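You operate a simulated robot arm through the tools that you are given. There is no shell and no other tool. Be economical: measure what you need, move in short steps, check, and stop when the job is done.

You are at the controls of a simulated two-armed robot. One attempt, no reset.

## Task
Wipe the soap off both seams of the tall core, then uncap it.
Fine: use the blue wipe and put it back; the pink cap goes in the small blue crate; shut the yellow valve.

It is judged by the outcome, as a careful person would: the job done as asked, and still so three seconds after it is handed in. It fails if anything else is knocked over, pushed out of place, dropped, spilled or broken. Lids that push on must go on centred and level and be pressed home; caps that screw on are set level and turned clockwise until they are tight.

## Robot
Two 7-joint arms with two-finger parallel grippers on one trunk, on a base that drives. Base frame: it is fixed to the floor where the robot stands at the start and does not move with it; the origin is under the middle of the robot, x ahead of it, y to its left, z up. Units: m, rad, N and s.
The left shoulder is at the start at [0.05, 0.161, 1.198], the right one opposite. With the tool pointing down near the work surface each hand reaches from about 0.18 to 0.68 m from the robot's upright axis, wherever it stands, measured 20 degrees to its own side. Places, roughly: black-dot seam [0.6, 0.5, 1]; blue wipe (6x6x3 cm) [0.8, 1.1, 0.9]; inside of the small blue crate [0.6, 1.7, 0.9]; orange cap [0.5, 1.75, 1]; small blue crate [0.5, 1.75, 0.75]; white-dot seam [0.6, 0.5, 1]; yellow cap [0.5, 1.5, 1]; yellow valve [0.7, 0.1, 1]. Payload 3.43 kg a hand.
The tool frame of a hand sits at the grasp point between the pads (the TCP): z along the fingers, y along the line on which they close. The tips reach 0.03 m beyond it. The gripper opens to 0.094 m. The fingers are 0.028 m wide and 0.01 m thick; the gripper's body (0.05 by 0.096 m) begins 0.055 m behind the TCP.
Orientation is told as [roll, pitch, yaw] about the base's x, y, z axes, in that order, counted from this pose: with the fingers straight down and closing along the base's y, the tool's x points along the base's -x, its y along +y and its z along -z.

## Interface
- The arms move only by the tool send_rows. It takes "left_series", "right_series" or both (then of equal length, played together; a hand with none holds still); each is a list of rows, each an object of numbers (a shift or turn left out is 0, a gripper value left out holds the last): "jaw": the finger opening in m, from 0 to 0.094; "tx", "ty", "tz": the shift along the tool's x, y, z in m; "wx", "wy", "wz": the turn, a rotation vector about the tool's x, y, z in rad. In form: [{"jaw": .., "tx": .., "ty": .., "tz": .., "wx": .., "wy": .., "wz": ..}, ...]. A call has 1 to 12 rows; each row shifts and turns the commanded pose from where the row before left it, along the tool's axes as they then stand. Each row takes 0.2 s and may step no farther than 0.05 m and 0.15 rad from the row before; otherwise, or with a gripper value out of range, the whole call is refused. A pose out of reach is approached as far as the arm can. The call stops where the force on the tool passes 40 N (or 10 N more than at its start, if that is more) or the arm is blocked; 0.2 s more then pass. Each finger travels about 0.045 m/s and halts on what it meets, pressing with about 26 N; the grip force reading is that of the motor and also rises with nothing between the fingers. The clock runs only during rows and for 0.2 s after the last one: add rows that do not move to give the fingers time. The reply holds the time, the measured pose of the TCP, the force on the tool along the base axes, the opening and the grip force, in the units named above and with some noise, with the torque about the TCP (base axes, N m) and any sound that the robot's microphone picked up.
- Cameras (640 x 400 px; columns grow to the right, rows downward): "scene" is now at [0.1153, 0.0545, 1.344]; the picture's right is [0.60, -0.80, 0.00], its down [-0.28, -0.21, -0.94] and it looks along [0.75, 0.56, -0.35] (base axes); focal length 221 px, centre (320, 200). "left" rides on the left gripper at [0.076, -0.014, -0.103] in its tool frame; the picture's right is [0.18, 0.98, 0.00], its down [-0.75, 0.14, -0.64] and it looks along [-0.63, 0.12, 0.77] (tool axes); focal length 243 px, centre (320, 200). "right" rides on the right gripper at [0.076, 0.014, -0.102] in its tool frame; the picture's right is [-0.18, 0.98, 0.00], its down [-0.75, -0.14, -0.64] and it looks along [-0.63, -0.12, 0.77] (tool axes); focal length 243 px, centre (320, 200). There is no depth. A picture from a camera that has moved, and an enlarged one, comes with that camera's place and axes in the base frame and with its lens.
- grab_frame(camera): a new picture of that camera. It takes no simulated time.
- raise_lower(by): slides the trunk up (or, below 0, down) by that many m; the arms and the scene camera ride with it, the base frame stays. It gives what a move gives, with no picture.
- roll_base(legs): drives the robot by 1 to 6 legs, each [ahead, left, turn to the left] in m, m and rad, along the robot's own axes; the way and the turn of a leg run together, so that a leg with both is an arc; at most 1.5 m and 3.142 rad a leg. The arms and the cameras ride along, it lands a little off, and it stops where it bumps. It gives what a move gives.
- pan_tilt(pan, tilt): turns the head with the scene camera to pan (to the left, within 1.396 rad either way) and tilt (down, from -0.506 to 1.204), counted from straight ahead of the robot. It gives what a move gives.
- zoom(camera, box): a new picture of the part [left, top, right, bottom] of that camera's present view, enlarged. It takes no simulated time.
- finish_job(): hands the job in; it is judged then, once.

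Go step by step. Nothing tells you exact positions but the pictures and the camera data: compare them with the known pose of the tool, close in by small moves and look again before you grip or let go. The budget is 120 turns and 100 pictures, counting those below and the enlarged ones. Unless the task says otherwise, let go and move clear before handing in, and close with one line.

The tools are called after ">>>" as a command line: name --argument value ..., lists and objects as JSON in quotes. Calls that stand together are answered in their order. send_rows: Moves the arms, as the interface text tells. Its arguments: {"type":"object","properties":{"left_series":{"type":"array","items":{"type":"object","properties":{"jaw":{"type":"number"},"tx":{"type":"number"},"ty":{"type":"number"},"tz":{"type":"number"},"wx":{"type":"number"},"wy":{"type":"number"},"wz":{"type":"number"}}}},"right_series":{"type":"array","items":{"type":"object","properties":{"jaw":{"type":"number"},"tx":{"type":"number"},"ty":{"type":"number"},"tz":{"type":"number"},"wx":{"type":"number"},"wy":{"type":"number"},"wz":{"type":"number"}}}}},"required":[]} The other tools are called the same way: raise_lower (by) slides the trunk up or down; roll_base (legs) drives the base; pan_tilt (pan, tilt) turns the head that bears the scene camera; grab_frame (camera) takes a picture; zoom (camera, box) takes an enlarged picture of a part of a camera's view; finish_job () hands the job in.

At the start:

```text
t: 0.0
left_ee_pos: [0.1906, 0.2901, 1.2132]
left_orientation: [0.0, 0.001, -0.001]
left_wrist_force: [-1.4, 0.3, -0.3]
left_moment: [0.04, -0.01, 0.02]
left_grip_width: 0.094
left_grasp_force: 0.1
right_ee_pos: [0.3456, 0.0207, 1.2618]
right_orientation: [0.003, 0.0, 0.0]
right_wrist_force: [0.5, -1.1, -0.1]
right_moment: [0.0, -0.01, 0.04]
right_grip_width: 0.0943
right_grasp_force: 0.0
trunk travel left (down, up): [-0.225, 0.042]
robot x, y, heading: [0.0014, 0.0002, -0.002]
head pan, tilt: [0.639, 0.36]
```

scene: 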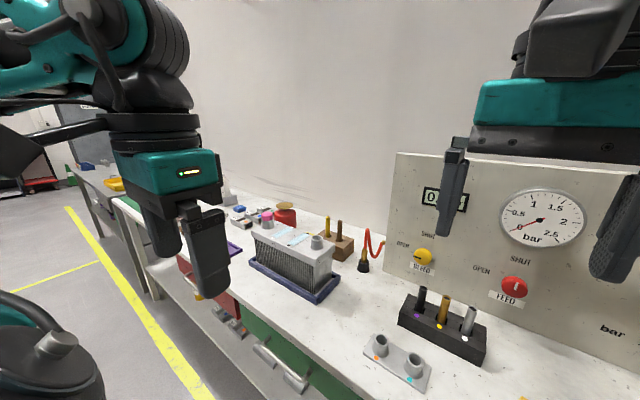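
right: 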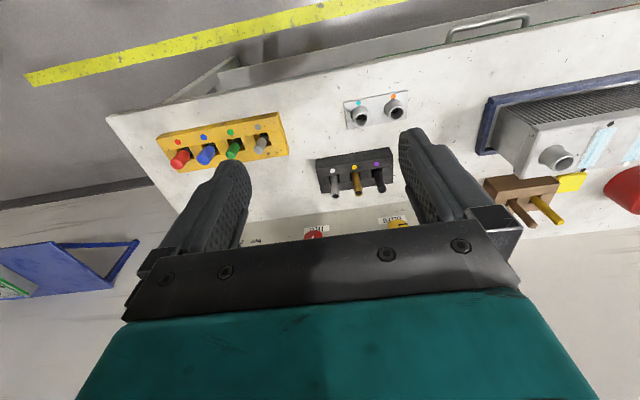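
left: 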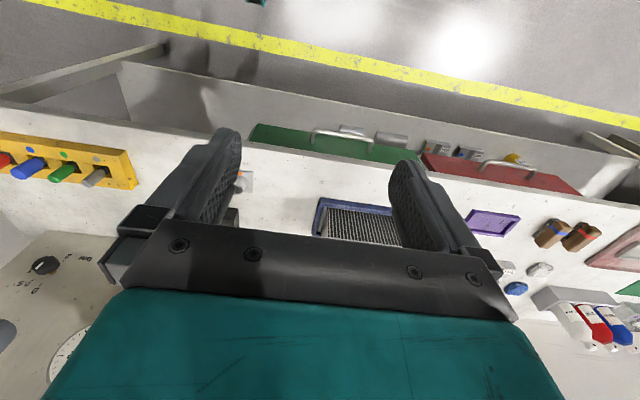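

I see a bench with a core (radiator-like block) in a tray, a gauge panel with yellow (BLEED) and red (FEED) valves, and items further left. I'll enlarge the core area first.

>>> zoom --camera "scene" --box '[210, 180, 400, 310]'

>>> zoom --camera "scene" --box '[380, 150, 640, 310]'

>>> zoom --camera "left" --box '[400, 120, 640, 360]'

```text
3.08 times, centred on (305, 245) of scene
camera zoom: at [0.1153, 0.0545, 1.344], right [0.6, -0.8, 0.0], down [-0.28, -0.21, -0.94], along [0.75, 0.56, -0.35], focal length 679 px, centre (366, 62)
```

zoom: 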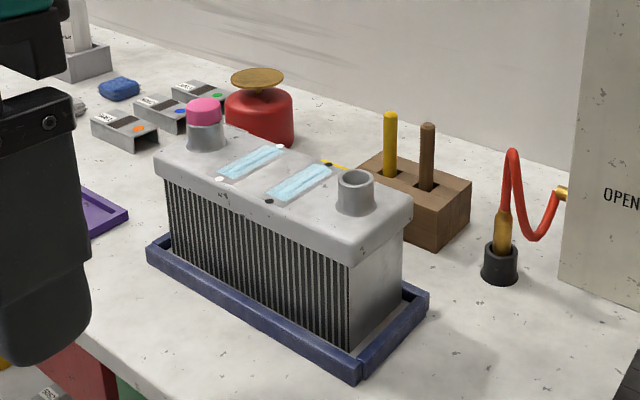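

```text
2.46 times, centred on (510, 230) of scene
camera zoom: at [0.1153, 0.0545, 1.344], right [0.6, -0.8, 0.0], down [-0.28, -0.21, -0.94], along [0.75, 0.56, -0.35], focal length 543 px, centre (-148, 126)
```

zoom: 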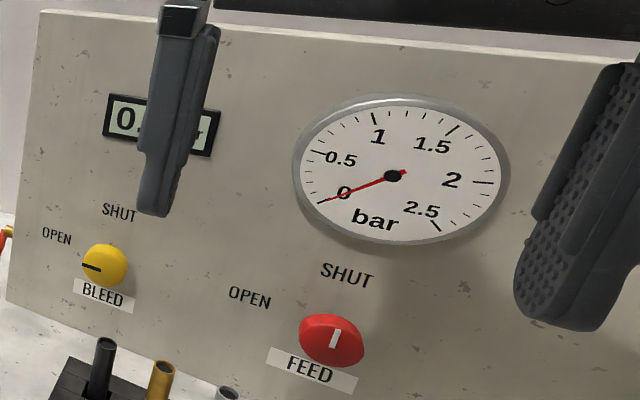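

```text
1.67 times, centred on (520, 240) of left
camera zoom: at [0.1139, 0.2748, 1.3164], right [-0.18, 0.98, 0.0], down [0.75, 0.14, 0.64], along [0.63, 0.12, -0.77], focal length 404 px, centre (-13, 133)
```

zoom: 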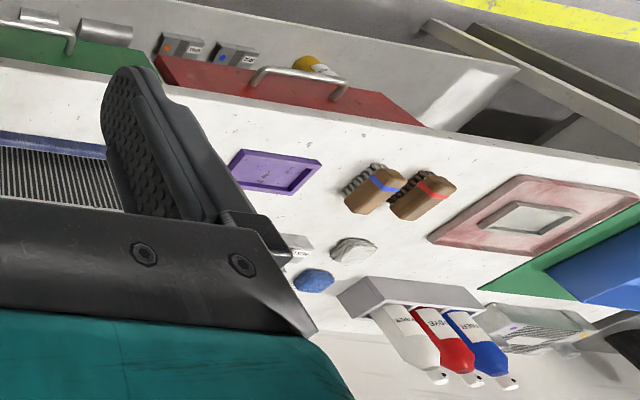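

Yellow knob's mark points to OPEN; soap strips lie on top of the core with white and black dots. Now I'll look to the left for the wipe and crates.

>>> pan_tilt --pan 1.2 --tilt 0.45

>>> grab_frame --camera "scene"

```text
t: 1.0
left_ee_pos: [0.1908, 0.2898, 1.2145]
left_orientation: [0.001, -0.001, -0.001]
left_wrist_force: [-0.5, 0.4, 0.6]
left_moment: [-0.03, 0.02, 0.01]
left_grip_width: 0.094
left_grasp_force: 0.0
right_ee_pos: [0.3458, 0.0203, 1.2631]
right_orientation: [0.001, 0.0, 0.0]
right_wrist_force: [-0.1, -0.4, 0.0]
right_moment: [0.0, -0.01, -0.01]
right_grip_width: 0.094
right_grasp_force: 0.0
trunk travel left (down, up): [-0.225, 0.042]
robot x, y, heading: [-0.0045, -0.0019, -0.003]
head pan, tilt: [1.201, 0.45]
```

```text
93 pictures are left
camera scene: at [0.0739, 0.0846, 1.3356], right [0.93, -0.36, 0.0], down [-0.16, -0.41, -0.9], along [0.33, 0.84, -0.44], focal length 221 px, centre (320, 200)
```

scene: 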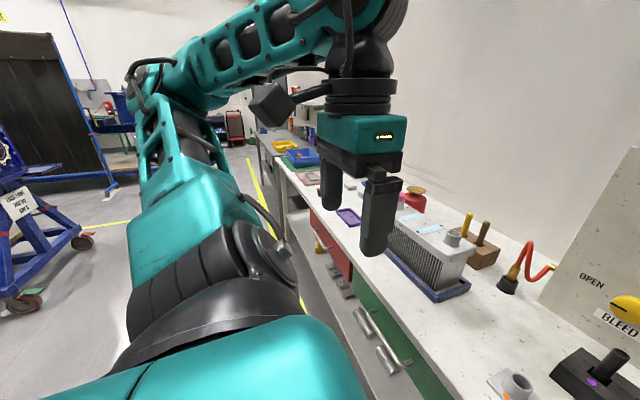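

The wipe is estimated at about (0.755, 1.09) and the pink cap near (0.57, 0.62). I'll drive left along the bench to stand before the core and wipe, then look.

>>> roll_base --legs '[[0, 0.65, 0]]'

>>> pan_tilt --pan 0.3 --tilt 0.6

>>> grab_frame --camera "scene"

>>> grab_frame --camera "left"

>>> grab_frame --camera "right"

```text
t: 4.6
left_ee_pos: [0.1845, 0.9407, 1.2123]
left_orientation: [-0.002, 0.0, 0.01]
left_wrist_force: [0.8, -0.3, 0.7]
left_moment: [-0.06, -0.01, 0.02]
left_grip_width: 0.0939
left_grasp_force: 0.2
right_ee_pos: [0.3416, 0.6739, 1.2645]
right_orientation: [0.002, 0.0, 0.01]
right_wrist_force: [-0.6, 0.1, 0.1]
right_moment: [0.01, 0.03, -0.01]
right_grip_width: 0.0941
right_grasp_force: 0.1
trunk travel left (down, up): [-0.225, 0.042]
robot x, y, heading: [-0.0021, 0.6461, 0.008]
head pan, tilt: [1.201, 0.45]
```

```text
t: 5.8
left_ee_pos: [0.1841, 0.9403, 1.2135]
left_orientation: [0.001, 0.001, 0.01]
left_wrist_force: [1.0, 0.6, 0.2]
left_moment: [-0.01, 0.0, 0.01]
left_grip_width: 0.0938
left_grasp_force: 0.1
right_ee_pos: [0.3418, 0.6715, 1.263]
right_orientation: [0.002, 0.0, 0.011]
right_wrist_force: [-0.8, -0.5, -0.5]
right_moment: [-0.01, 0.0, -0.01]
right_grip_width: 0.0939
right_grasp_force: 0.1
trunk travel left (down, up): [-0.225, 0.042]
robot x, y, heading: [-0.0038, 0.6438, 0.013]
head pan, tilt: [0.3, 0.6]
```

```text
92 pictures are left
camera scene: at [0.1213, 0.6747, 1.322], right [0.31, -0.95, 0.0], down [-0.54, -0.17, -0.83], along [0.79, 0.25, -0.56], focal length 221 px, centre (320, 200)
```

scene: 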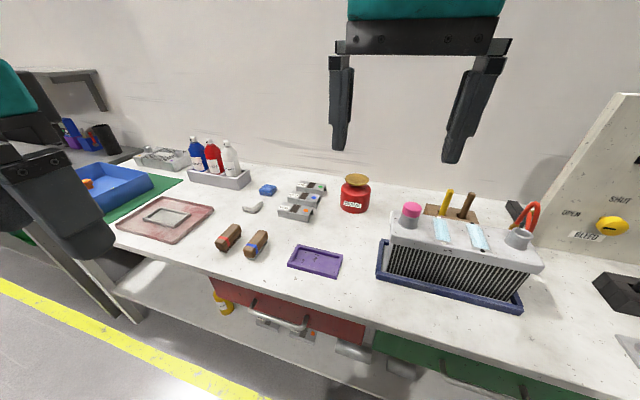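

```text
91 pictures are left
camera left: at [0.1076, 0.9242, 1.3164], right [-0.19, 0.98, 0.0], down [0.75, 0.15, 0.64], along [0.63, 0.12, -0.77], focal length 243 px, centre (320, 200)
```

left: 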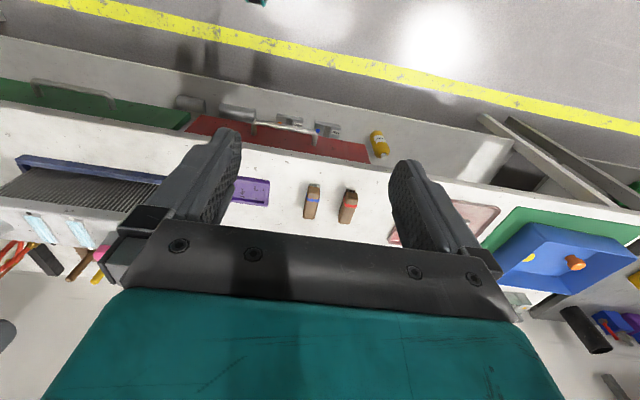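

```text
90 pictures are left
camera right: at [0.2662, 0.6854, 1.3663], right [0.17, 0.98, 0.0], down [0.75, -0.13, 0.64], along [0.63, -0.11, -0.77], focal length 243 px, centre (320, 200)
```

right: 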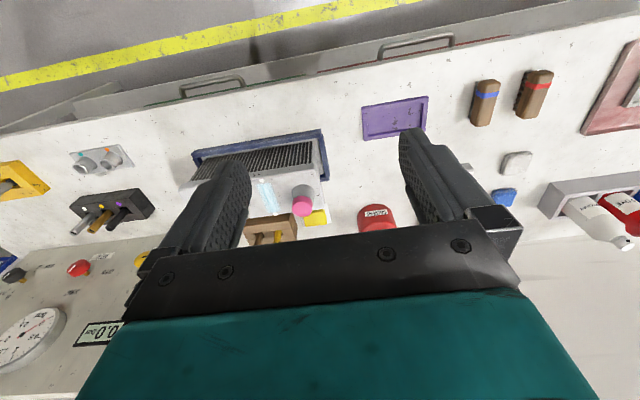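

I see wipe, core and, far left, a blue crate on a green mat containing caps. Enlarging each.

>>> zoom --camera "scene" --box '[220, 160, 380, 260]'

>>> zoom --camera "scene" --box '[370, 180, 560, 320]'

>>> zoom --camera "left" --box '[460, 180, 640, 360]'

>>> zoom --camera "scene" --box '[20, 100, 260, 250]'

```text
4.00 times, centred on (300, 210) of scene
camera zoom: at [0.1213, 0.6747, 1.322], right [0.31, -0.95, 0.0], down [-0.54, -0.17, -0.83], along [0.79, 0.25, -0.56], focal length 883 px, centre (400, 160)
```

zoom: 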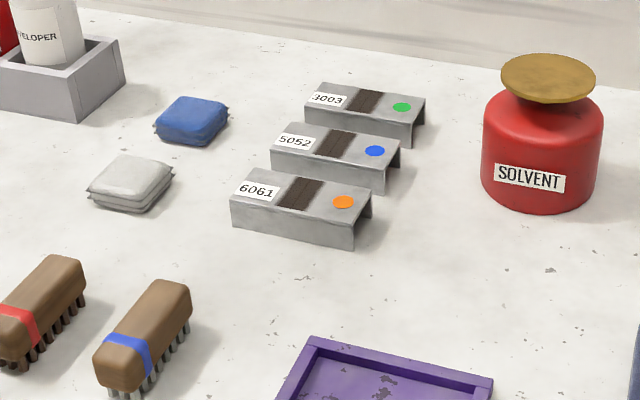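

```text
2.86 times, centred on (465, 250) of scene
camera zoom: at [0.1213, 0.6747, 1.322], right [0.31, -0.95, 0.0], down [-0.54, -0.17, -0.83], along [0.79, 0.25, -0.56], focal length 630 px, centre (-94, 57)
```

zoom: 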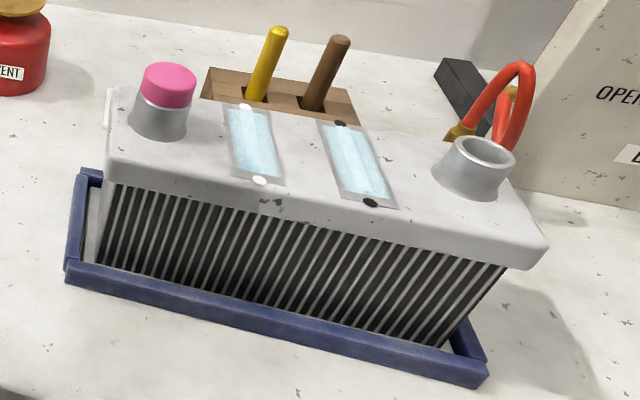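

```text
2.22 times, centred on (550, 270) of left
camera zoom: at [0.1076, 0.9242, 1.3164], right [-0.19, 0.98, 0.0], down [0.75, 0.15, 0.64], along [0.63, 0.12, -0.77], focal length 539 px, centre (-191, 44)
```

zoom: 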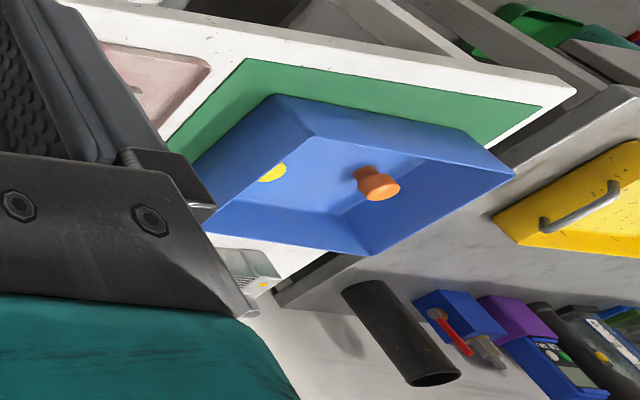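

```text
2.67 times, centred on (140, 175) of scene
camera zoom: at [0.1213, 0.6747, 1.322], right [0.31, -0.95, 0.0], down [-0.54, -0.17, -0.83], along [0.79, 0.25, -0.56], focal length 588 px, centre (800, 267)
```

zoom: 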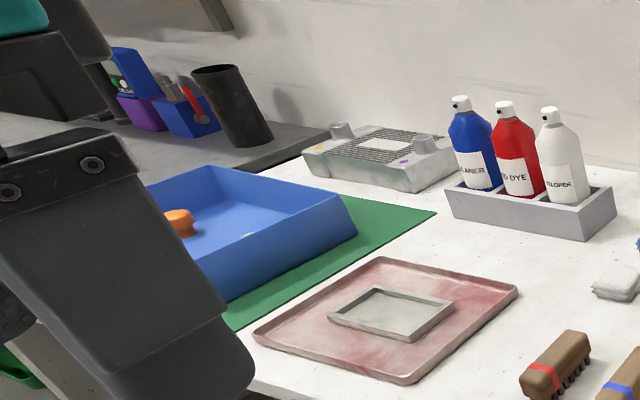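

I need to know how close the base may get to the bench, so I look down at the front of the robot.

>>> pan_tilt --pan 0.0 --tilt 1.2

>>> grab_frame --camera "scene"

```text
t: 6.8
left_ee_pos: [0.1839, 0.9401, 1.2143]
left_orientation: [-0.001, -0.002, 0.009]
left_wrist_force: [-0.6, -0.7, 0.4]
left_moment: [0.03, 0.0, 0.0]
left_grip_width: 0.0939
left_grasp_force: 0.0
right_ee_pos: [0.3453, 0.6708, 1.2623]
right_orientation: [-0.001, -0.001, 0.004]
right_wrist_force: [24.5, -18.9, -32.3]
right_moment: [2.35, 0.26, 1.55]
right_grip_width: 0.0942
right_grasp_force: 0.1
trunk travel left (down, up): [-0.225, 0.042]
robot x, y, heading: [-0.0014, 0.6473, 0.008]
head pan, tilt: [0.0, 1.201]
```

```text
85 pictures are left
camera scene: at [0.1053, 0.6537, 1.2886], right [0.09, -1.0, 0.0], down [-0.85, -0.08, -0.52], along [0.52, 0.05, -0.85], focal length 221 px, centre (320, 200)
```

scene: 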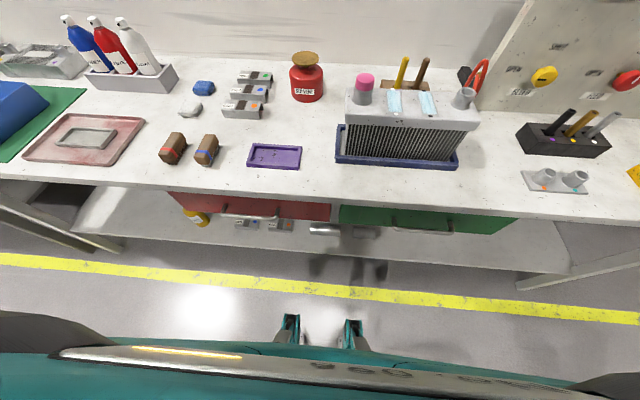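

The tilt made the head press on the right arm; I'll tilt back up at once and check the force. The base front seems about x≈0.13, bench edge about 0.31, so there's room to advance a bit.

>>> pan_tilt --pan 0.3 --tilt 0.75

>>> roll_base --legs '[[0, 0.2, 0], [0.12, 0, 0]]'

>>> grab_frame --camera "scene"

```text
t: 7.7
left_ee_pos: [0.1844, 0.9401, 1.2136]
left_orientation: [0.0, -0.001, 0.009]
left_wrist_force: [0.0, -0.3, -0.6]
left_moment: [0.01, 0.03, -0.01]
left_grip_width: 0.094
left_grasp_force: 0.1
right_ee_pos: [0.3417, 0.672, 1.2631]
right_orientation: [0.003, 0.0, 0.011]
right_wrist_force: [0.7, 1.0, -0.2]
right_moment: [-0.02, 0.02, 0.0]
right_grip_width: 0.0939
right_grasp_force: 0.1
trunk travel left (down, up): [-0.225, 0.042]
robot x, y, heading: [-0.0032, 0.6486, 0.013]
head pan, tilt: [0.3, 0.75]
```

```text
t: 10.2
left_ee_pos: [0.2876, 1.1392, 1.2139]
left_orientation: [0.002, 0.0, 0.011]
left_wrist_force: [0.2, 0.2, 0.4]
left_moment: [-0.02, -0.06, 0.0]
left_grip_width: 0.0942
left_grasp_force: 0.1
right_ee_pos: [0.4459, 0.8712, 1.2634]
right_orientation: [0.004, 0.003, 0.008]
right_wrist_force: [-0.3, -0.1, 0.1]
right_moment: [-0.01, -0.01, 0.01]
right_grip_width: 0.0939
right_grasp_force: 0.0
trunk travel left (down, up): [-0.225, 0.042]
robot x, y, heading: [0.1, 0.8466, 0.007]
head pan, tilt: [0.3, 0.75]
stopped in leg 2: the robot was blocked; the commanded pose is now the measured one
```

```text
84 pictures are left
camera scene: at [0.2185, 0.8726, 1.3093], right [0.31, -0.95, 0.0], down [-0.65, -0.21, -0.73], along [0.7, 0.22, -0.68], focal length 221 px, centre (320, 200)
```

scene: 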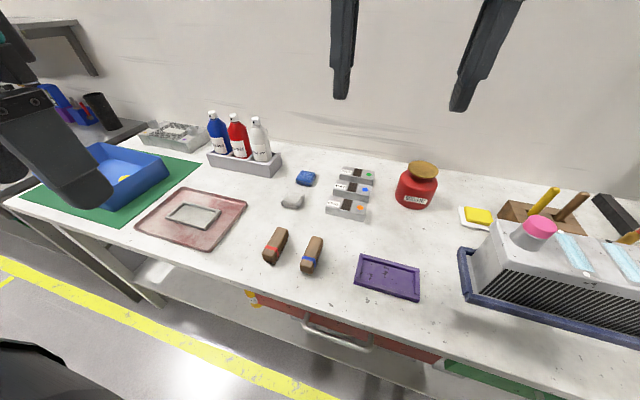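

Base is blocked at x=0.10, so I back off a hair. Wipe triangulates again to (0.757, 1.09); I'll lower the trunk for better reach and send the left hand above it.

>>> roll_base --legs '[[-0.008, 0.04, 0]]'

>>> raise_lower --by -0.1

>>> send_rows --left_series '[{"tx": -0.05, "ty": -0.01}, {"tx": -0.05, "ty": -0.01}, {"tx": -0.05, "ty": -0.01}, {"tx": -0.05, "ty": -0.01}, {"tx": -0.05, "ty": -0.01}, {"tx": -0.04, "ty": -0.01}, {"tx": -0.04}, {"tx": -0.04}, {}]'

>>> grab_frame --camera "left"

>>> grab_frame --camera "scene"

```text
t: 11.1
left_ee_pos: [0.2796, 1.1799, 1.2142]
left_orientation: [-0.002, 0.002, 0.01]
left_wrist_force: [0.2, -0.3, -1.0]
left_moment: [-0.03, 0.04, -0.01]
left_grip_width: 0.0942
left_grasp_force: 0.0
right_ee_pos: [0.4382, 0.9123, 1.263]
right_orientation: [-0.001, -0.001, 0.008]
right_wrist_force: [0.4, 0.0, -0.4]
right_moment: [-0.04, 0.0, 0.01]
right_grip_width: 0.0943
right_grasp_force: 0.1
trunk travel left (down, up): [-0.225, 0.042]
robot x, y, heading: [0.0888, 0.8881, 0.008]
head pan, tilt: [0.3, 0.75]
```

```text
t: 12.4
left_ee_pos: [0.2793, 1.1792, 1.1135]
left_orientation: [-0.002, 0.002, 0.009]
left_wrist_force: [0.3, 0.3, 0.0]
left_moment: [0.0, 0.0, 0.0]
left_grip_width: 0.0937
left_grasp_force: 0.0
right_ee_pos: [0.4374, 0.9127, 1.1641]
right_orientation: [0.002, 0.0, 0.009]
right_wrist_force: [0.1, 0.1, 0.8]
right_moment: [-0.06, -0.03, -0.01]
right_grip_width: 0.0939
right_grasp_force: 0.0
trunk travel left (down, up): [-0.125, 0.142]
robot x, y, heading: [0.0943, 0.8878, 0.013]
head pan, tilt: [0.3, 0.75]
```

```text
refused: row 1 steps farther than a row can; nothing moved
```

```text
83 pictures are left
camera left: at [0.2029, 1.1635, 1.2163], right [-0.19, 0.98, 0.0], down [0.75, 0.15, 0.64], along [0.63, 0.12, -0.77], focal length 243 px, centre (320, 200)
```

left: 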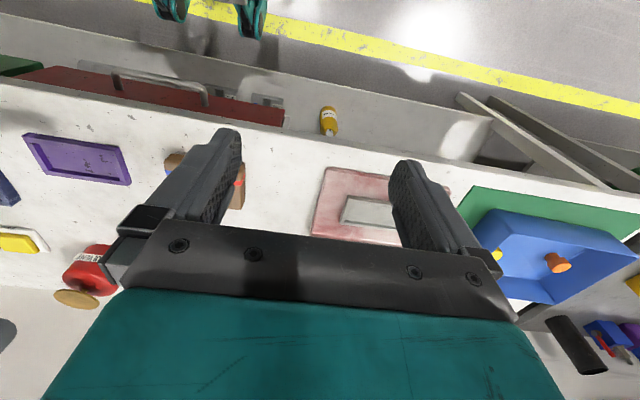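

```text
82 pictures are left
camera scene: at [0.2111, 0.9123, 1.2092], right [0.31, -0.95, 0.0], down [-0.65, -0.21, -0.73], along [0.7, 0.22, -0.68], focal length 221 px, centre (320, 200)
```

scene: 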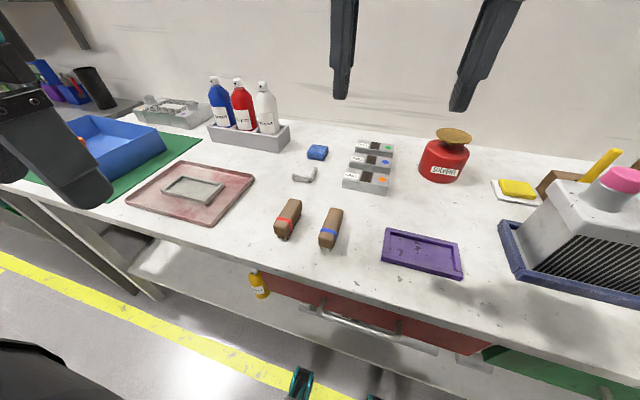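

Resending the approach with smaller steps.

>>> send_rows --left_series '[{"tx": -0.042, "ty": -0.009}, {"tx": -0.042, "ty": -0.009}, {"tx": -0.042, "ty": -0.009}, {"tx": -0.042, "ty": -0.009}, {"tx": -0.042, "ty": -0.009}, {"tx": -0.042, "ty": -0.009}, {"tx": -0.042, "ty": -0.009}, {"tx": -0.042, "ty": -0.009}, {"tx": -0.042, "ty": -0.009}, {"tx": -0.042, "ty": -0.009}, {}]'

>>> grab_frame --camera "left"

>>> grab_frame --camera "scene"

```text
t: 14.8
left_ee_pos: [0.6077, 1.1133, 1.1143]
left_orientation: [0.001, 0.0, 0.012]
left_wrist_force: [-0.2, 0.2, -0.2]
left_moment: [0.0, 0.02, -0.01]
left_grip_width: 0.094
left_grasp_force: 0.0
left hand out of reach, approached as far as the arm can: row 8, 9, 10
right_ee_pos: [0.4388, 0.9105, 1.1623]
right_orientation: [0.002, 0.002, 0.009]
right_wrist_force: [-0.4, 0.3, 0.6]
right_moment: [0.01, -0.03, 0.03]
right_grip_width: 0.0939
right_grasp_force: 0.0
trunk travel left (down, up): [-0.125, 0.142]
robot x, y, heading: [0.094, 0.8857, 0.009]
head pan, tilt: [0.3, 0.75]
```

```text
81 pictures are left
camera left: at [0.5303, 1.0985, 1.2166], right [-0.2, 0.98, 0.0], down [0.75, 0.15, 0.64], along [0.63, 0.12, -0.77], focal length 243 px, centre (320, 200)
```

left: 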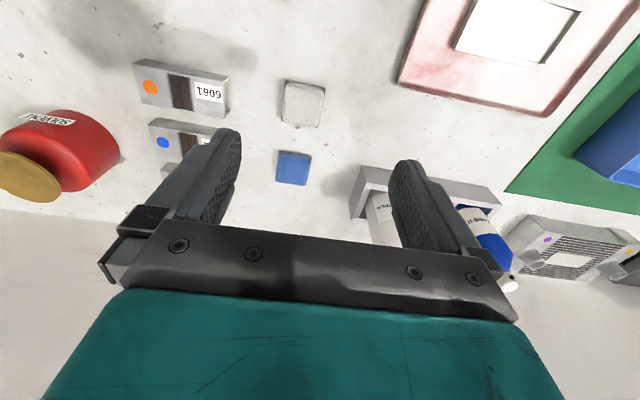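

```text
80 pictures are left
camera scene: at [0.2113, 0.9124, 1.2091], right [0.31, -0.95, 0.0], down [-0.65, -0.21, -0.73], along [0.7, 0.22, -0.68], focal length 221 px, centre (320, 200)
```

scene: 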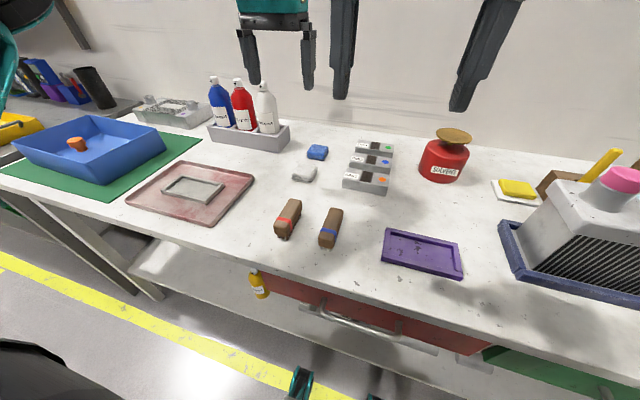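

The hand's reach is limited here; the wrist sits high, so original trunk height plus tilting the fingers forward (~0.25 rad) should reach. Raising the trunk and tilting, then descending.

>>> raise_lower --by 0.1

>>> send_rows --left_series '[{"tz": 0.04, "wy": -0.12}, {"tz": 0.04, "wy": -0.13}, {"tz": 0.04}, {}]'

>>> grab_frame --camera "left"

```text
t: 16.2
left_ee_pos: [0.6075, 1.1132, 1.2144]
left_orientation: [0.0, -0.001, 0.011]
left_wrist_force: [0.5, 1.0, -0.3]
left_moment: [0.04, -0.04, -0.03]
left_grip_width: 0.0939
left_grasp_force: 0.1
right_ee_pos: [0.438, 0.9123, 1.2629]
right_orientation: [0.0, 0.002, 0.008]
right_wrist_force: [-0.1, -1.2, 0.1]
right_moment: [0.01, -0.01, 0.01]
right_grip_width: 0.0938
right_grasp_force: 0.0
trunk travel left (down, up): [-0.225, 0.042]
robot x, y, heading: [0.0938, 0.8864, 0.012]
head pan, tilt: [0.3, 0.75]
```

```text
t: 17.2
left_ee_pos: [0.6218, 1.1164, 1.0962]
left_orientation: [-0.002, -0.248, 0.011]
left_wrist_force: [0.1, -0.3, 1.1]
left_moment: [-0.06, -0.03, 0.03]
left_grip_width: 0.0938
left_grasp_force: 0.0
right_ee_pos: [0.4381, 0.912, 1.2622]
right_orientation: [0.0, 0.001, 0.01]
right_wrist_force: [-0.5, -0.4, 0.1]
right_moment: [0.0, 0.01, 0.0]
right_grip_width: 0.0939
right_grasp_force: 0.1
trunk travel left (down, up): [-0.225, 0.042]
robot x, y, heading: [0.0921, 0.8882, 0.01]
head pan, tilt: [0.3, 0.75]
```

```text
79 pictures are left
camera left: at [0.5214, 1.1007, 1.1762], right [-0.19, 0.98, -0.05], down [0.57, 0.15, 0.81], along [0.8, 0.13, -0.59], focal length 243 px, centre (320, 200)
```

left: 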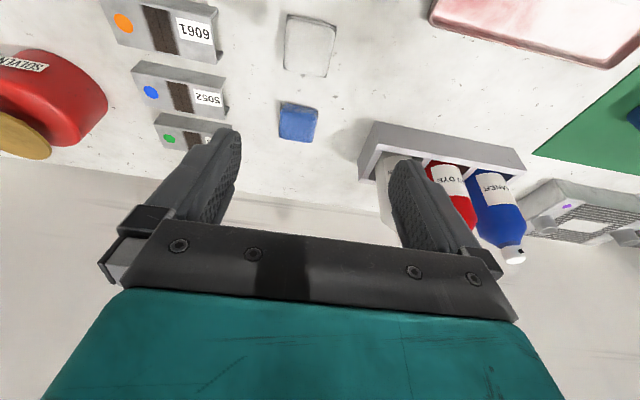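

The wipe is centred near (0.75, 1.098), edges aligned with the base axes. Descending most of the way.

>>> send_rows --left_series '[{"tz": 0.035, "tx": -0.015, "ty": -0.0045}, {"tz": 0.035, "tx": -0.015, "ty": -0.0045}, {"tz": 0.035, "tx": -0.015, "ty": -0.0045}, {"tz": 0.035, "tx": -0.015, "ty": -0.0045}, {"tz": 0.03, "tx": -0.013}, {}]'

>>> grab_frame --camera "left"

>>> zoom --camera "scene" --box '[230, 80, 400, 220]'

```text
t: 18.6
left_ee_pos: [0.6652, 1.1424, 0.982]
left_orientation: [-0.003, -0.25, 0.01]
left_wrist_force: [0.2, -0.5, -0.9]
left_moment: [-0.03, 0.02, 0.03]
left_grip_width: 0.0943
left_grasp_force: 0.0
left hand out of reach, approached as far as the arm can: row 2, 3, 4, 5
right_ee_pos: [0.4383, 0.9107, 1.2634]
right_orientation: [0.002, -0.001, 0.008]
right_wrist_force: [0.6, 0.0, 0.5]
right_moment: [-0.01, -0.02, 0.0]
right_grip_width: 0.094
right_grasp_force: 0.1
trunk travel left (down, up): [-0.225, 0.042]
robot x, y, heading: [0.0924, 0.8866, 0.01]
head pan, tilt: [0.3, 0.75]
```

```text
78 pictures are left
camera left: at [0.5649, 1.1262, 1.0624], right [-0.19, 0.98, -0.05], down [0.57, 0.15, 0.81], along [0.8, 0.13, -0.59], focal length 243 px, centre (320, 200)
```

left: 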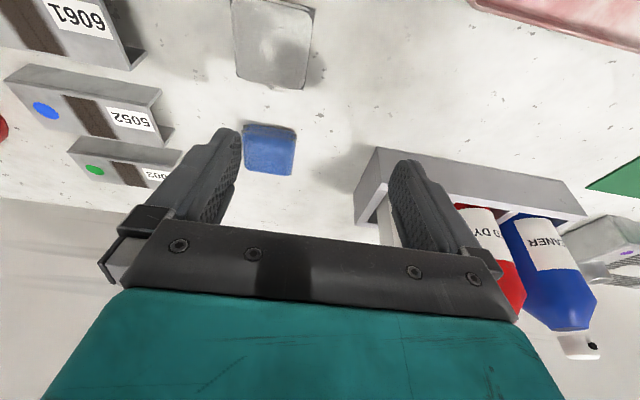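

```text
2.86 times, centred on (315, 150) of scene
camera zoom: at [0.2112, 0.9123, 1.3091], right [0.31, -0.95, 0.0], down [-0.65, -0.21, -0.73], along [0.7, 0.22, -0.68], focal length 630 px, centre (334, 343)
```

zoom: 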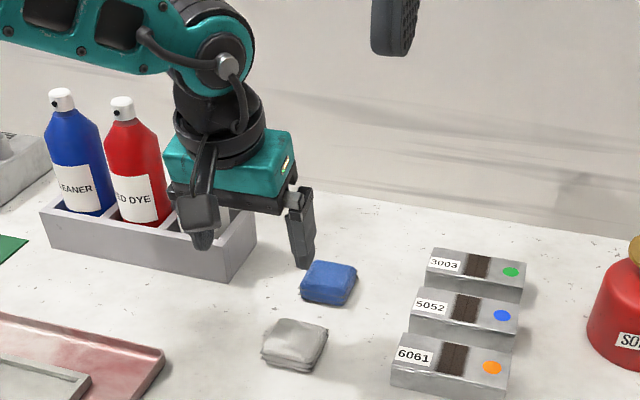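

The arm stopped early and drifted left. I'll pull back, recentre in y and lower first, then try forward near the surface where reach should be better.

>>> send_rows --left_series '[{"tx": 0.02, "ty": -0.02, "tz": 0.01}, {"tx": 0.02, "ty": -0.02, "tz": 0.012}, {"tx": 0.007, "ty": -0.003, "tz": 0.02}, {}, {"tx": -0.025, "tz": 0.006}, {"tx": -0.025, "tz": 0.006}, {}]'

```text
t: 20.2
left_ee_pos: [0.6437, 1.1277, 0.9608]
left_orientation: [-0.002, -0.249, 0.01]
left_wrist_force: [0.4, 0.9, 0.2]
left_moment: [-0.05, -0.01, -0.01]
left_grip_width: 0.0938
left_grasp_force: 0.1
left hand out of reach, approached as far as the arm can: row 1, 2, 3, 5, 6
right_ee_pos: [0.438, 0.9116, 1.2631]
right_orientation: [0.002, 0.003, 0.009]
right_wrist_force: [1.0, 0.1, 0.4]
right_moment: [0.02, 0.03, -0.02]
right_grip_width: 0.094
right_grasp_force: 0.1
trunk travel left (down, up): [-0.225, 0.042]
robot x, y, heading: [0.093, 0.8855, 0.009]
head pan, tilt: [0.3, 0.75]
```

Even the pull-back hit a limit, so the tilt may be using up a wrist joint. I'll undo the tilt and test the reach with tool straight down.

>>> send_rows --left_series '[{"wy": 0.125, "tx": 0.02}, {"wy": 0.125, "tx": 0.01}, {"ty": -0.02}, {"ty": -0.01, "tz": 0.02}, {}, {"tx": -0.03}, {"tx": -0.03}, {}]'

>>> grab_frame --camera "scene"

```text
t: 22.0
left_ee_pos: [0.6135, 1.1384, 0.9705]
left_orientation: [-0.003, -0.002, 0.011]
left_wrist_force: [0.2, -0.7, -0.2]
left_moment: [-0.01, 0.0, -0.01]
left_grip_width: 0.0941
left_grasp_force: 0.0
left hand out of reach, approached as far as the arm can: row 2, 3, 4, 6, 7
right_ee_pos: [0.4381, 0.9115, 1.2626]
right_orientation: [0.002, 0.002, 0.009]
right_wrist_force: [-0.1, 1.0, -1.0]
right_moment: [0.0, -0.02, 0.01]
right_grip_width: 0.0941
right_grasp_force: 0.1
trunk travel left (down, up): [-0.225, 0.042]
robot x, y, heading: [0.0887, 0.8883, 0.014]
head pan, tilt: [0.3, 0.75]
```

```text
76 pictures are left
camera scene: at [0.2112, 0.9124, 1.3091], right [0.31, -0.95, 0.0], down [-0.65, -0.21, -0.73], along [0.7, 0.22, -0.68], focal length 221 px, centre (320, 200)
```

scene: 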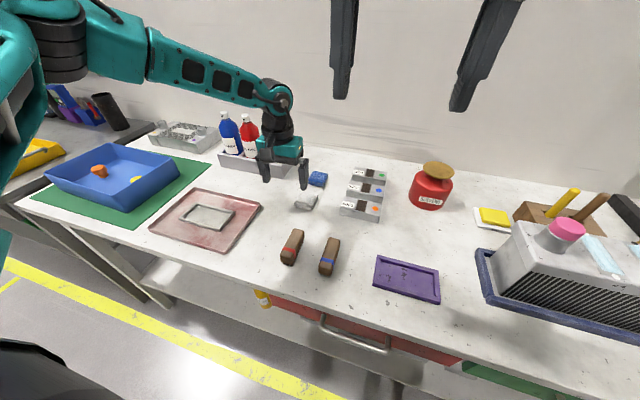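

The arm is elbow-out and stuck near a joint limit. I'll retract the hand, then place the robot more squarely (y≈1.0, turned slightly right) so the wipe lies within 0.67 m and about 20° to the left.

>>> send_rows --left_series '[{"tz": -0.04}, {"tx": 0.04, "tz": -0.02}, {"tx": 0.05}, {"tx": 0.05}, {"tx": 0.05}, {"tx": 0.04, "ty": -0.02}, {"ty": -0.03}, {}]'

>>> roll_base --legs '[[-0.02, 0.12, -0.25]]'

>>> roll_base --legs '[[0.03, 0.0, 0]]'

```text
t: 23.8
left_ee_pos: [0.3829, 1.0839, 1.0315]
left_orientation: [-0.001, 0.0, 0.013]
left_wrist_force: [-0.3, 1.2, 0.2]
left_moment: [0.01, 0.03, 0.0]
left_grip_width: 0.0941
left_grasp_force: 0.1
right_ee_pos: [0.4372, 0.9114, 1.2633]
right_orientation: [0.001, 0.002, 0.007]
right_wrist_force: [0.5, 0.5, 0.1]
right_moment: [0.0, -0.04, 0.0]
right_grip_width: 0.0941
right_grasp_force: 0.1
trunk travel left (down, up): [-0.225, 0.042]
robot x, y, heading: [0.0919, 0.8878, 0.011]
head pan, tilt: [0.3, 0.75]
```

```text
t: 25.0
left_ee_pos: [0.4181, 1.126, 1.0309]
left_orientation: [-0.003, 0.002, -0.241]
left_wrist_force: [-0.2, 1.0, -0.5]
left_moment: [0.02, -0.04, -0.01]
left_grip_width: 0.0937
left_grasp_force: 0.0
right_ee_pos: [0.4275, 0.9458, 1.261]
right_orientation: [0.001, -0.001, -0.244]
right_wrist_force: [0.3, 1.4, 0.5]
right_moment: [-0.02, 0.02, 0.03]
right_grip_width: 0.094
right_grasp_force: 0.1
trunk travel left (down, up): [-0.225, 0.042]
robot x, y, heading: [0.0877, 1.007, -0.245]
head pan, tilt: [0.3, 0.75]
```

```text
t: 25.9
left_ee_pos: [0.4318, 1.1222, 1.0314]
left_orientation: [0.0, 0.0, -0.24]
left_wrist_force: [-1.0, 0.9, 0.6]
left_moment: [-0.01, -0.06, -0.04]
left_grip_width: 0.0939
left_grasp_force: 0.0
right_ee_pos: [0.4402, 0.9412, 1.2631]
right_orientation: [0.002, -0.001, -0.243]
right_wrist_force: [-0.6, 0.1, 0.2]
right_moment: [-0.01, -0.02, -0.01]
right_grip_width: 0.094
right_grasp_force: 0.0
trunk travel left (down, up): [-0.225, 0.042]
robot x, y, heading: [0.0974, 1.0038, -0.24]
head pan, tilt: [0.3, 0.75]
stopped in leg 1: the robot was blocked; the commanded pose is now the measured one
```

The base is 0.66 m from the wipe with it 22° left. Square the hand's yaw, lower, then move forward.

>>> send_rows --left_series '[{"wz": -0.12, "tz": 0.03}, {"wz": -0.12, "tz": 0.035}, {"tx": -0.045, "ty": -0.005}, {"tx": -0.045, "ty": -0.005}, {"tx": -0.045, "ty": -0.005}, {"tx": -0.045, "ty": -0.005}, {"tx": -0.04, "ty": -0.003}, {"tx": -0.03}, {}]'

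>>> grab_frame --camera "left"

```text
t: 27.9
left_ee_pos: [0.6688, 1.1136, 0.9762]
left_orientation: [-0.001, 0.0, 0.0]
left_wrist_force: [0.2, 0.2, -0.2]
left_moment: [0.03, 0.01, -0.01]
left_grip_width: 0.094
left_grasp_force: 0.0
left hand out of reach, approached as far as the arm can: row 7, 8
right_ee_pos: [0.4423, 0.9398, 1.2626]
right_orientation: [0.0, 0.002, -0.244]
right_wrist_force: [0.6, -0.8, -0.5]
right_moment: [-0.01, -0.02, -0.01]
right_grip_width: 0.0943
right_grasp_force: 0.1
trunk travel left (down, up): [-0.225, 0.042]
robot x, y, heading: [0.1005, 0.9997, -0.238]
head pan, tilt: [0.3, 0.75]
```

```text
75 pictures are left
camera left: at [0.5912, 1.0998, 1.0785], right [-0.19, 0.98, 0.0], down [0.75, 0.14, 0.64], along [0.63, 0.12, -0.77], focal length 243 px, centre (320, 200)
```

left: 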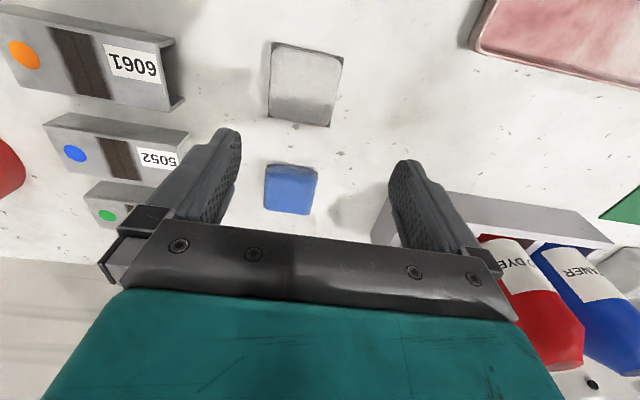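

Still short, and the arm clearly isn't fully extended, so a joint limit is binding. I'll test if yawing the hand clockwise frees reach.

>>> send_rows --left_series '[{"wz": 0.15}, {"wz": 0.15}, {"tx": -0.03, "ty": -0.01}, {"tx": -0.03, "ty": -0.01}, {}]'

>>> send_rows --left_series '[{"wz": -0.15}, {"wz": -0.15}, {"wz": -0.15}, {"wz": -0.15}, {"tx": -0.03, "ty": 0.01}, {"tx": -0.03, "ty": 0.01}, {}]'

>>> grab_frame --camera "scene"

```text
t: 29.1
left_ee_pos: [0.6778, 1.1136, 0.9944]
left_orientation: [-0.001, -0.002, -0.298]
left_wrist_force: [0.3, 0.3, 0.3]
left_moment: [-0.03, 0.02, 0.05]
left_grip_width: 0.0939
left_grasp_force: 0.0
left hand out of reach, approached as far as the arm can: row 3, 4
right_ee_pos: [0.4421, 0.9397, 1.2615]
right_orientation: [0.0, 0.001, -0.244]
right_wrist_force: [0.2, -0.5, -0.1]
right_moment: [-0.01, -0.02, -0.02]
right_grip_width: 0.0939
right_grasp_force: 0.1
trunk travel left (down, up): [-0.225, 0.042]
robot x, y, heading: [0.0989, 1.0029, -0.237]
head pan, tilt: [0.3, 0.75]
```

```text
t: 30.8
left_ee_pos: [0.7168, 1.1615, 1.0]
left_orientation: [0.0, 0.001, 0.302]
left_wrist_force: [0.6, 0.0, -0.4]
left_moment: [-0.02, -0.01, 0.01]
left_grip_width: 0.0941
left_grasp_force: 0.1
left hand out of reach, approached as far as the arm can: row 5, 6
right_ee_pos: [0.4422, 0.9402, 1.2627]
right_orientation: [0.001, 0.003, -0.241]
right_wrist_force: [0.2, 0.4, -0.4]
right_moment: [-0.05, 0.01, -0.01]
right_grip_width: 0.0941
right_grasp_force: 0.1
trunk travel left (down, up): [-0.225, 0.042]
robot x, y, heading: [0.0983, 1.0034, -0.234]
head pan, tilt: [0.3, 0.75]
```

```text
74 pictures are left
camera scene: at [0.2223, 0.9974, 1.3091], right [0.06, -1.0, 0.0], down [-0.68, -0.04, -0.73], along [0.73, 0.04, -0.68], focal length 221 px, centre (320, 200)
```

scene: 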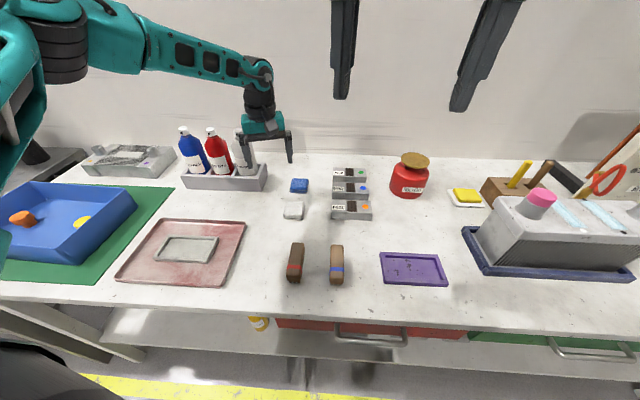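

Counter-clockwise yaw frees reach. The hand is near the white bottle, so I step away, yaw further counter-clockwise (the wipe is square), and see.

>>> send_rows --left_series '[{"tx": 0.022, "ty": -0.02}, {"tx": 0.022, "ty": -0.02}, {"wz": -0.15}, {"wz": -0.15}, {"wz": -0.15}, {"wz": -0.15}, {"wz": -0.15}, {"wz": -0.15}, {}]'

```text
t: 32.8
left_ee_pos: [0.6825, 1.112, 1.0019]
left_orientation: [0.001, 0.001, 1.204]
left_wrist_force: [0.2, 0.0, -0.8]
left_moment: [0.03, 0.02, 0.0]
left_grip_width: 0.0938
left_grasp_force: 0.0
left hand out of reach, approached as far as the arm can: row 2
right_ee_pos: [0.4416, 0.9395, 1.2613]
right_orientation: [-0.001, 0.0, -0.243]
right_wrist_force: [-0.1, -0.5, 0.1]
right_moment: [0.01, 0.0, -0.01]
right_grip_width: 0.0941
right_grasp_force: 0.0
trunk travel left (down, up): [-0.225, 0.042]
robot x, y, heading: [0.0949, 1.0003, -0.241]
head pan, tilt: [0.3, 0.75]
```

Yaw on to 90° so fingers close along x, then push forward to test.

>>> send_rows --left_series '[{"wz": -0.12}, {"wz": -0.12}, {"wz": -0.12}, {"ty": -0.03, "tx": 0.006}, {"ty": -0.03, "tx": 0.006}, {}]'

>>> grab_frame --camera "left"

```text
t: 34.1
left_ee_pos: [0.6989, 1.1292, 1.0132]
left_orientation: [0.001, 0.001, 1.562]
left_wrist_force: [0.2, 0.1, -1.0]
left_moment: [0.0, 0.01, 0.01]
left_grip_width: 0.094
left_grasp_force: 0.1
left hand out of reach, approached as far as the arm can: row 4, 5
right_ee_pos: [0.4416, 0.9401, 1.2622]
right_orientation: [0.0, 0.002, -0.243]
right_wrist_force: [-0.9, -0.4, -0.6]
right_moment: [-0.03, -0.01, -0.01]
right_grip_width: 0.0938
right_grasp_force: 0.1
trunk travel left (down, up): [-0.225, 0.042]
robot x, y, heading: [0.0942, 1.0038, -0.237]
head pan, tilt: [0.3, 0.75]
```

```text
73 pictures are left
camera left: at [0.7123, 1.0517, 1.1165], right [-0.98, -0.17, 0.0], down [-0.13, 0.76, 0.64], along [-0.11, 0.63, -0.77], focal length 243 px, centre (320, 200)
```

left: 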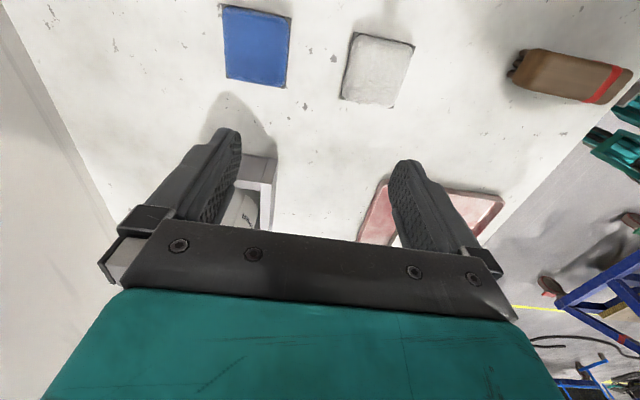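

The limit behaves oddly, so I look at the arm itself to see which joint is binding.

>>> pan_tilt --pan 1.0 --tilt 0.25

>>> grab_frame --camera "scene"

```text
t: 35.2
left_ee_pos: [0.6997, 1.1274, 1.0143]
left_orientation: [0.001, 0.0, 1.562]
left_wrist_force: [-0.5, -0.2, 0.8]
left_moment: [0.01, 0.04, 0.02]
left_grip_width: 0.0941
left_grasp_force: 0.1
right_ee_pos: [0.442, 0.9395, 1.2621]
right_orientation: [0.0, 0.003, -0.241]
right_wrist_force: [0.1, 0.8, -0.5]
right_moment: [-0.01, 0.02, -0.02]
right_grip_width: 0.0938
right_grasp_force: 0.1
trunk travel left (down, up): [-0.225, 0.042]
robot x, y, heading: [0.1043, 1.0033, -0.235]
head pan, tilt: [1.0, 0.25]
```

```text
72 pictures are left
camera scene: at [0.2073, 1.0568, 1.3542], right [0.69, -0.72, 0.0], down [-0.18, -0.17, -0.97], along [0.7, 0.67, -0.25], focal length 221 px, centre (320, 200)
```

scene: 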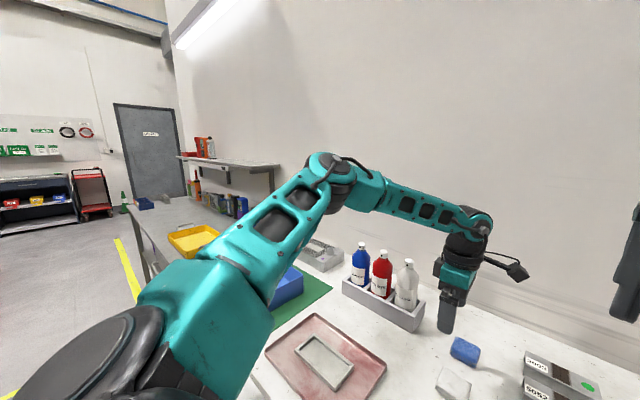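

The elbow isn't straight, so something subtler binds. Since the hand slid upward, a lower shoulder should help: pull back a bit, lower the trunk 0.1, then tilt forward and push.

>>> send_rows --left_series '[{"ty": 0.04, "tx": 0.01}, {"ty": 0.04, "tx": 0.015, "tz": -0.02}, {"tz": -0.02}, {}]'

>>> raise_lower --by -0.13

>>> send_rows --left_series '[{"ty": -0.03, "wx": 0.1}, {"ty": -0.03, "wx": 0.1}, {"ty": -0.03, "wx": 0.1}, {"ty": -0.03, "tz": 0.01}, {"ty": -0.03, "tz": 0.01}, {}]'

```text
t: 36.2
left_ee_pos: [0.6205, 1.1025, 1.0522]
left_orientation: [0.002, -0.001, 1.564]
left_wrist_force: [0.4, 0.5, -0.3]
left_moment: [-0.02, -0.03, 0.0]
left_grip_width: 0.094
left_grasp_force: 0.0
right_ee_pos: [0.443, 0.9411, 1.2616]
right_orientation: [-0.001, 0.002, -0.243]
right_wrist_force: [-0.4, 0.1, -0.6]
right_moment: [0.02, -0.02, -0.03]
right_grip_width: 0.0939
right_grasp_force: 0.1
trunk travel left (down, up): [-0.225, 0.042]
robot x, y, heading: [0.1015, 1.0033, -0.242]
head pan, tilt: [1.0, 0.25]
```

```text
t: 37.8
left_ee_pos: [0.6205, 1.1023, 0.9224]
left_orientation: [0.0, -0.002, 1.56]
left_wrist_force: [-0.3, 0.3, 0.6]
left_moment: [0.01, 0.01, 0.01]
left_grip_width: 0.0939
left_grasp_force: 0.1
right_ee_pos: [0.4409, 0.9396, 1.1326]
right_orientation: [-0.001, 0.003, -0.243]
right_wrist_force: [0.8, -0.1, -0.2]
right_moment: [0.01, 0.0, -0.01]
right_grip_width: 0.0937
right_grasp_force: 0.1
trunk travel left (down, up): [-0.095, 0.172]
robot x, y, heading: [0.1016, 0.9993, -0.236]
head pan, tilt: [1.0, 0.25]
```

```text
t: 39.2
left_ee_pos: [0.7563, 1.1148, 0.9331]
left_orientation: [-0.3, 0.001, 1.561]
left_wrist_force: [0.8, -0.2, 1.2]
left_moment: [0.0, -0.01, -0.01]
left_grip_width: 0.0939
left_grasp_force: 0.1
left hand out of reach, approached as far as the arm can: row 5
right_ee_pos: [0.4425, 0.9409, 1.1316]
right_orientation: [-0.001, 0.002, -0.243]
right_wrist_force: [0.4, 0.7, -0.2]
right_moment: [-0.02, -0.01, 0.01]
right_grip_width: 0.0941
right_grasp_force: 0.1
trunk travel left (down, up): [-0.095, 0.172]
robot x, y, heading: [0.1032, 1.0037, -0.243]
head pan, tilt: [1.0, 0.25]
```

That worked: x=0.756 is reached. Since closing along x with this tilt would skew the grip, I'll lift, lower the trunk more, return to yaw 0 and use a small forward tilt about y.

>>> send_rows --left_series '[{"tz": -0.035, "ty": 0.026}, {"tz": -0.035, "ty": 0.026}, {"wx": -0.15}, {"wx": -0.15}, {}]'

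>>> raise_lower --by -0.05

>>> send_rows --left_series '[{"wz": 0.15}, {"wz": 0.15}, {"wz": 0.15}, {"wz": 0.15}, {"wz": 0.15}, {"wz": 0.15}, {"wz": 0.15}, {"wz": 0.15}, {"wz": 0.15}, {"wz": 0.15}, {"wz": 0.06}, {}]'

>>> grab_frame --camera "left"

```text
t: 40.4
left_ee_pos: [0.6874, 1.1137, 0.9841]
left_orientation: [0.003, 0.0, 1.56]
left_wrist_force: [-0.3, 0.6, -0.3]
left_moment: [0.01, -0.01, 0.03]
left_grip_width: 0.0941
left_grasp_force: 0.1
right_ee_pos: [0.4428, 0.9396, 1.1324]
right_orientation: [0.0, 0.002, -0.243]
right_wrist_force: [0.0, 0.0, -0.1]
right_moment: [-0.01, 0.02, 0.02]
right_grip_width: 0.094
right_grasp_force: 0.1
trunk travel left (down, up): [-0.095, 0.172]
robot x, y, heading: [0.1005, 1.0034, -0.236]
head pan, tilt: [1.0, 0.25]
```

```text
t: 41.3
left_ee_pos: [0.6872, 1.1147, 0.9347]
left_orientation: [0.001, -0.001, 1.562]
left_wrist_force: [0.5, 0.3, -0.3]
left_moment: [0.01, -0.01, 0.02]
left_grip_width: 0.0939
left_grasp_force: 0.0
right_ee_pos: [0.4424, 0.9405, 1.0822]
right_orientation: [0.002, 0.003, -0.242]
right_wrist_force: [-1.0, -0.4, -0.8]
right_moment: [0.01, 0.03, 0.03]
right_grip_width: 0.0938
right_grasp_force: 0.0
trunk travel left (down, up): [-0.045, 0.222]
robot x, y, heading: [0.0999, 1.0052, -0.239]
head pan, tilt: [1.0, 0.25]
```

```text
t: 43.9
left_ee_pos: [0.6869, 1.1142, 0.9347]
left_orientation: [0.001, 0.0, -0.001]
left_wrist_force: [0.0, -0.9, 0.0]
left_moment: [-0.03, 0.04, -0.03]
left_grip_width: 0.0942
left_grasp_force: 0.0
right_ee_pos: [0.4418, 0.94, 1.0806]
right_orientation: [0.001, 0.001, -0.242]
right_wrist_force: [0.1, -0.2, 0.3]
right_moment: [0.0, 0.02, 0.0]
right_grip_width: 0.0939
right_grasp_force: 0.0
trunk travel left (down, up): [-0.045, 0.222]
robot x, y, heading: [0.0972, 0.996, -0.235]
head pan, tilt: [1.0, 0.25]
```

```text
71 pictures are left
camera left: at [0.6097, 1.0995, 1.0368], right [-0.18, 0.98, 0.0], down [0.75, 0.14, 0.64], along [0.63, 0.12, -0.77], focal length 243 px, centre (320, 200)
```

left: 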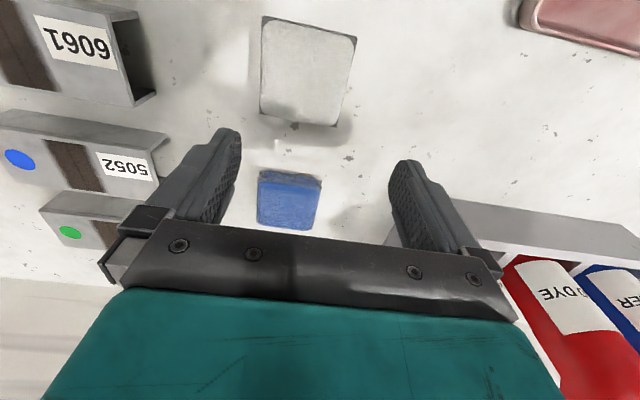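

Wipe centre at (0.751, 1.098). Trying straight forward with the tool vertical at this height.

>>> send_rows --left_series '[{"tx": -0.02, "ty": -0.008}, {"tx": -0.02, "ty": -0.008}, {"tx": -0.024}, {}]'

```text
t: 44.9
left_ee_pos: [0.7136, 1.1237, 0.9332]
left_orientation: [-0.002, -0.003, 0.003]
left_wrist_force: [-0.2, -0.2, -0.9]
left_moment: [-0.02, -0.01, -0.03]
left_grip_width: 0.0939
left_grasp_force: 0.0
left hand out of reach, approached as far as the arm can: row 1, 2, 3
right_ee_pos: [0.4416, 0.9404, 1.0825]
right_orientation: [0.002, 0.003, -0.242]
right_wrist_force: [-0.3, -0.4, 0.2]
right_moment: [0.01, -0.03, 0.03]
right_grip_width: 0.094
right_grasp_force: 0.0
trunk travel left (down, up): [-0.045, 0.222]
robot x, y, heading: [0.1018, 1.0054, -0.238]
head pan, tilt: [1.0, 0.25]
```

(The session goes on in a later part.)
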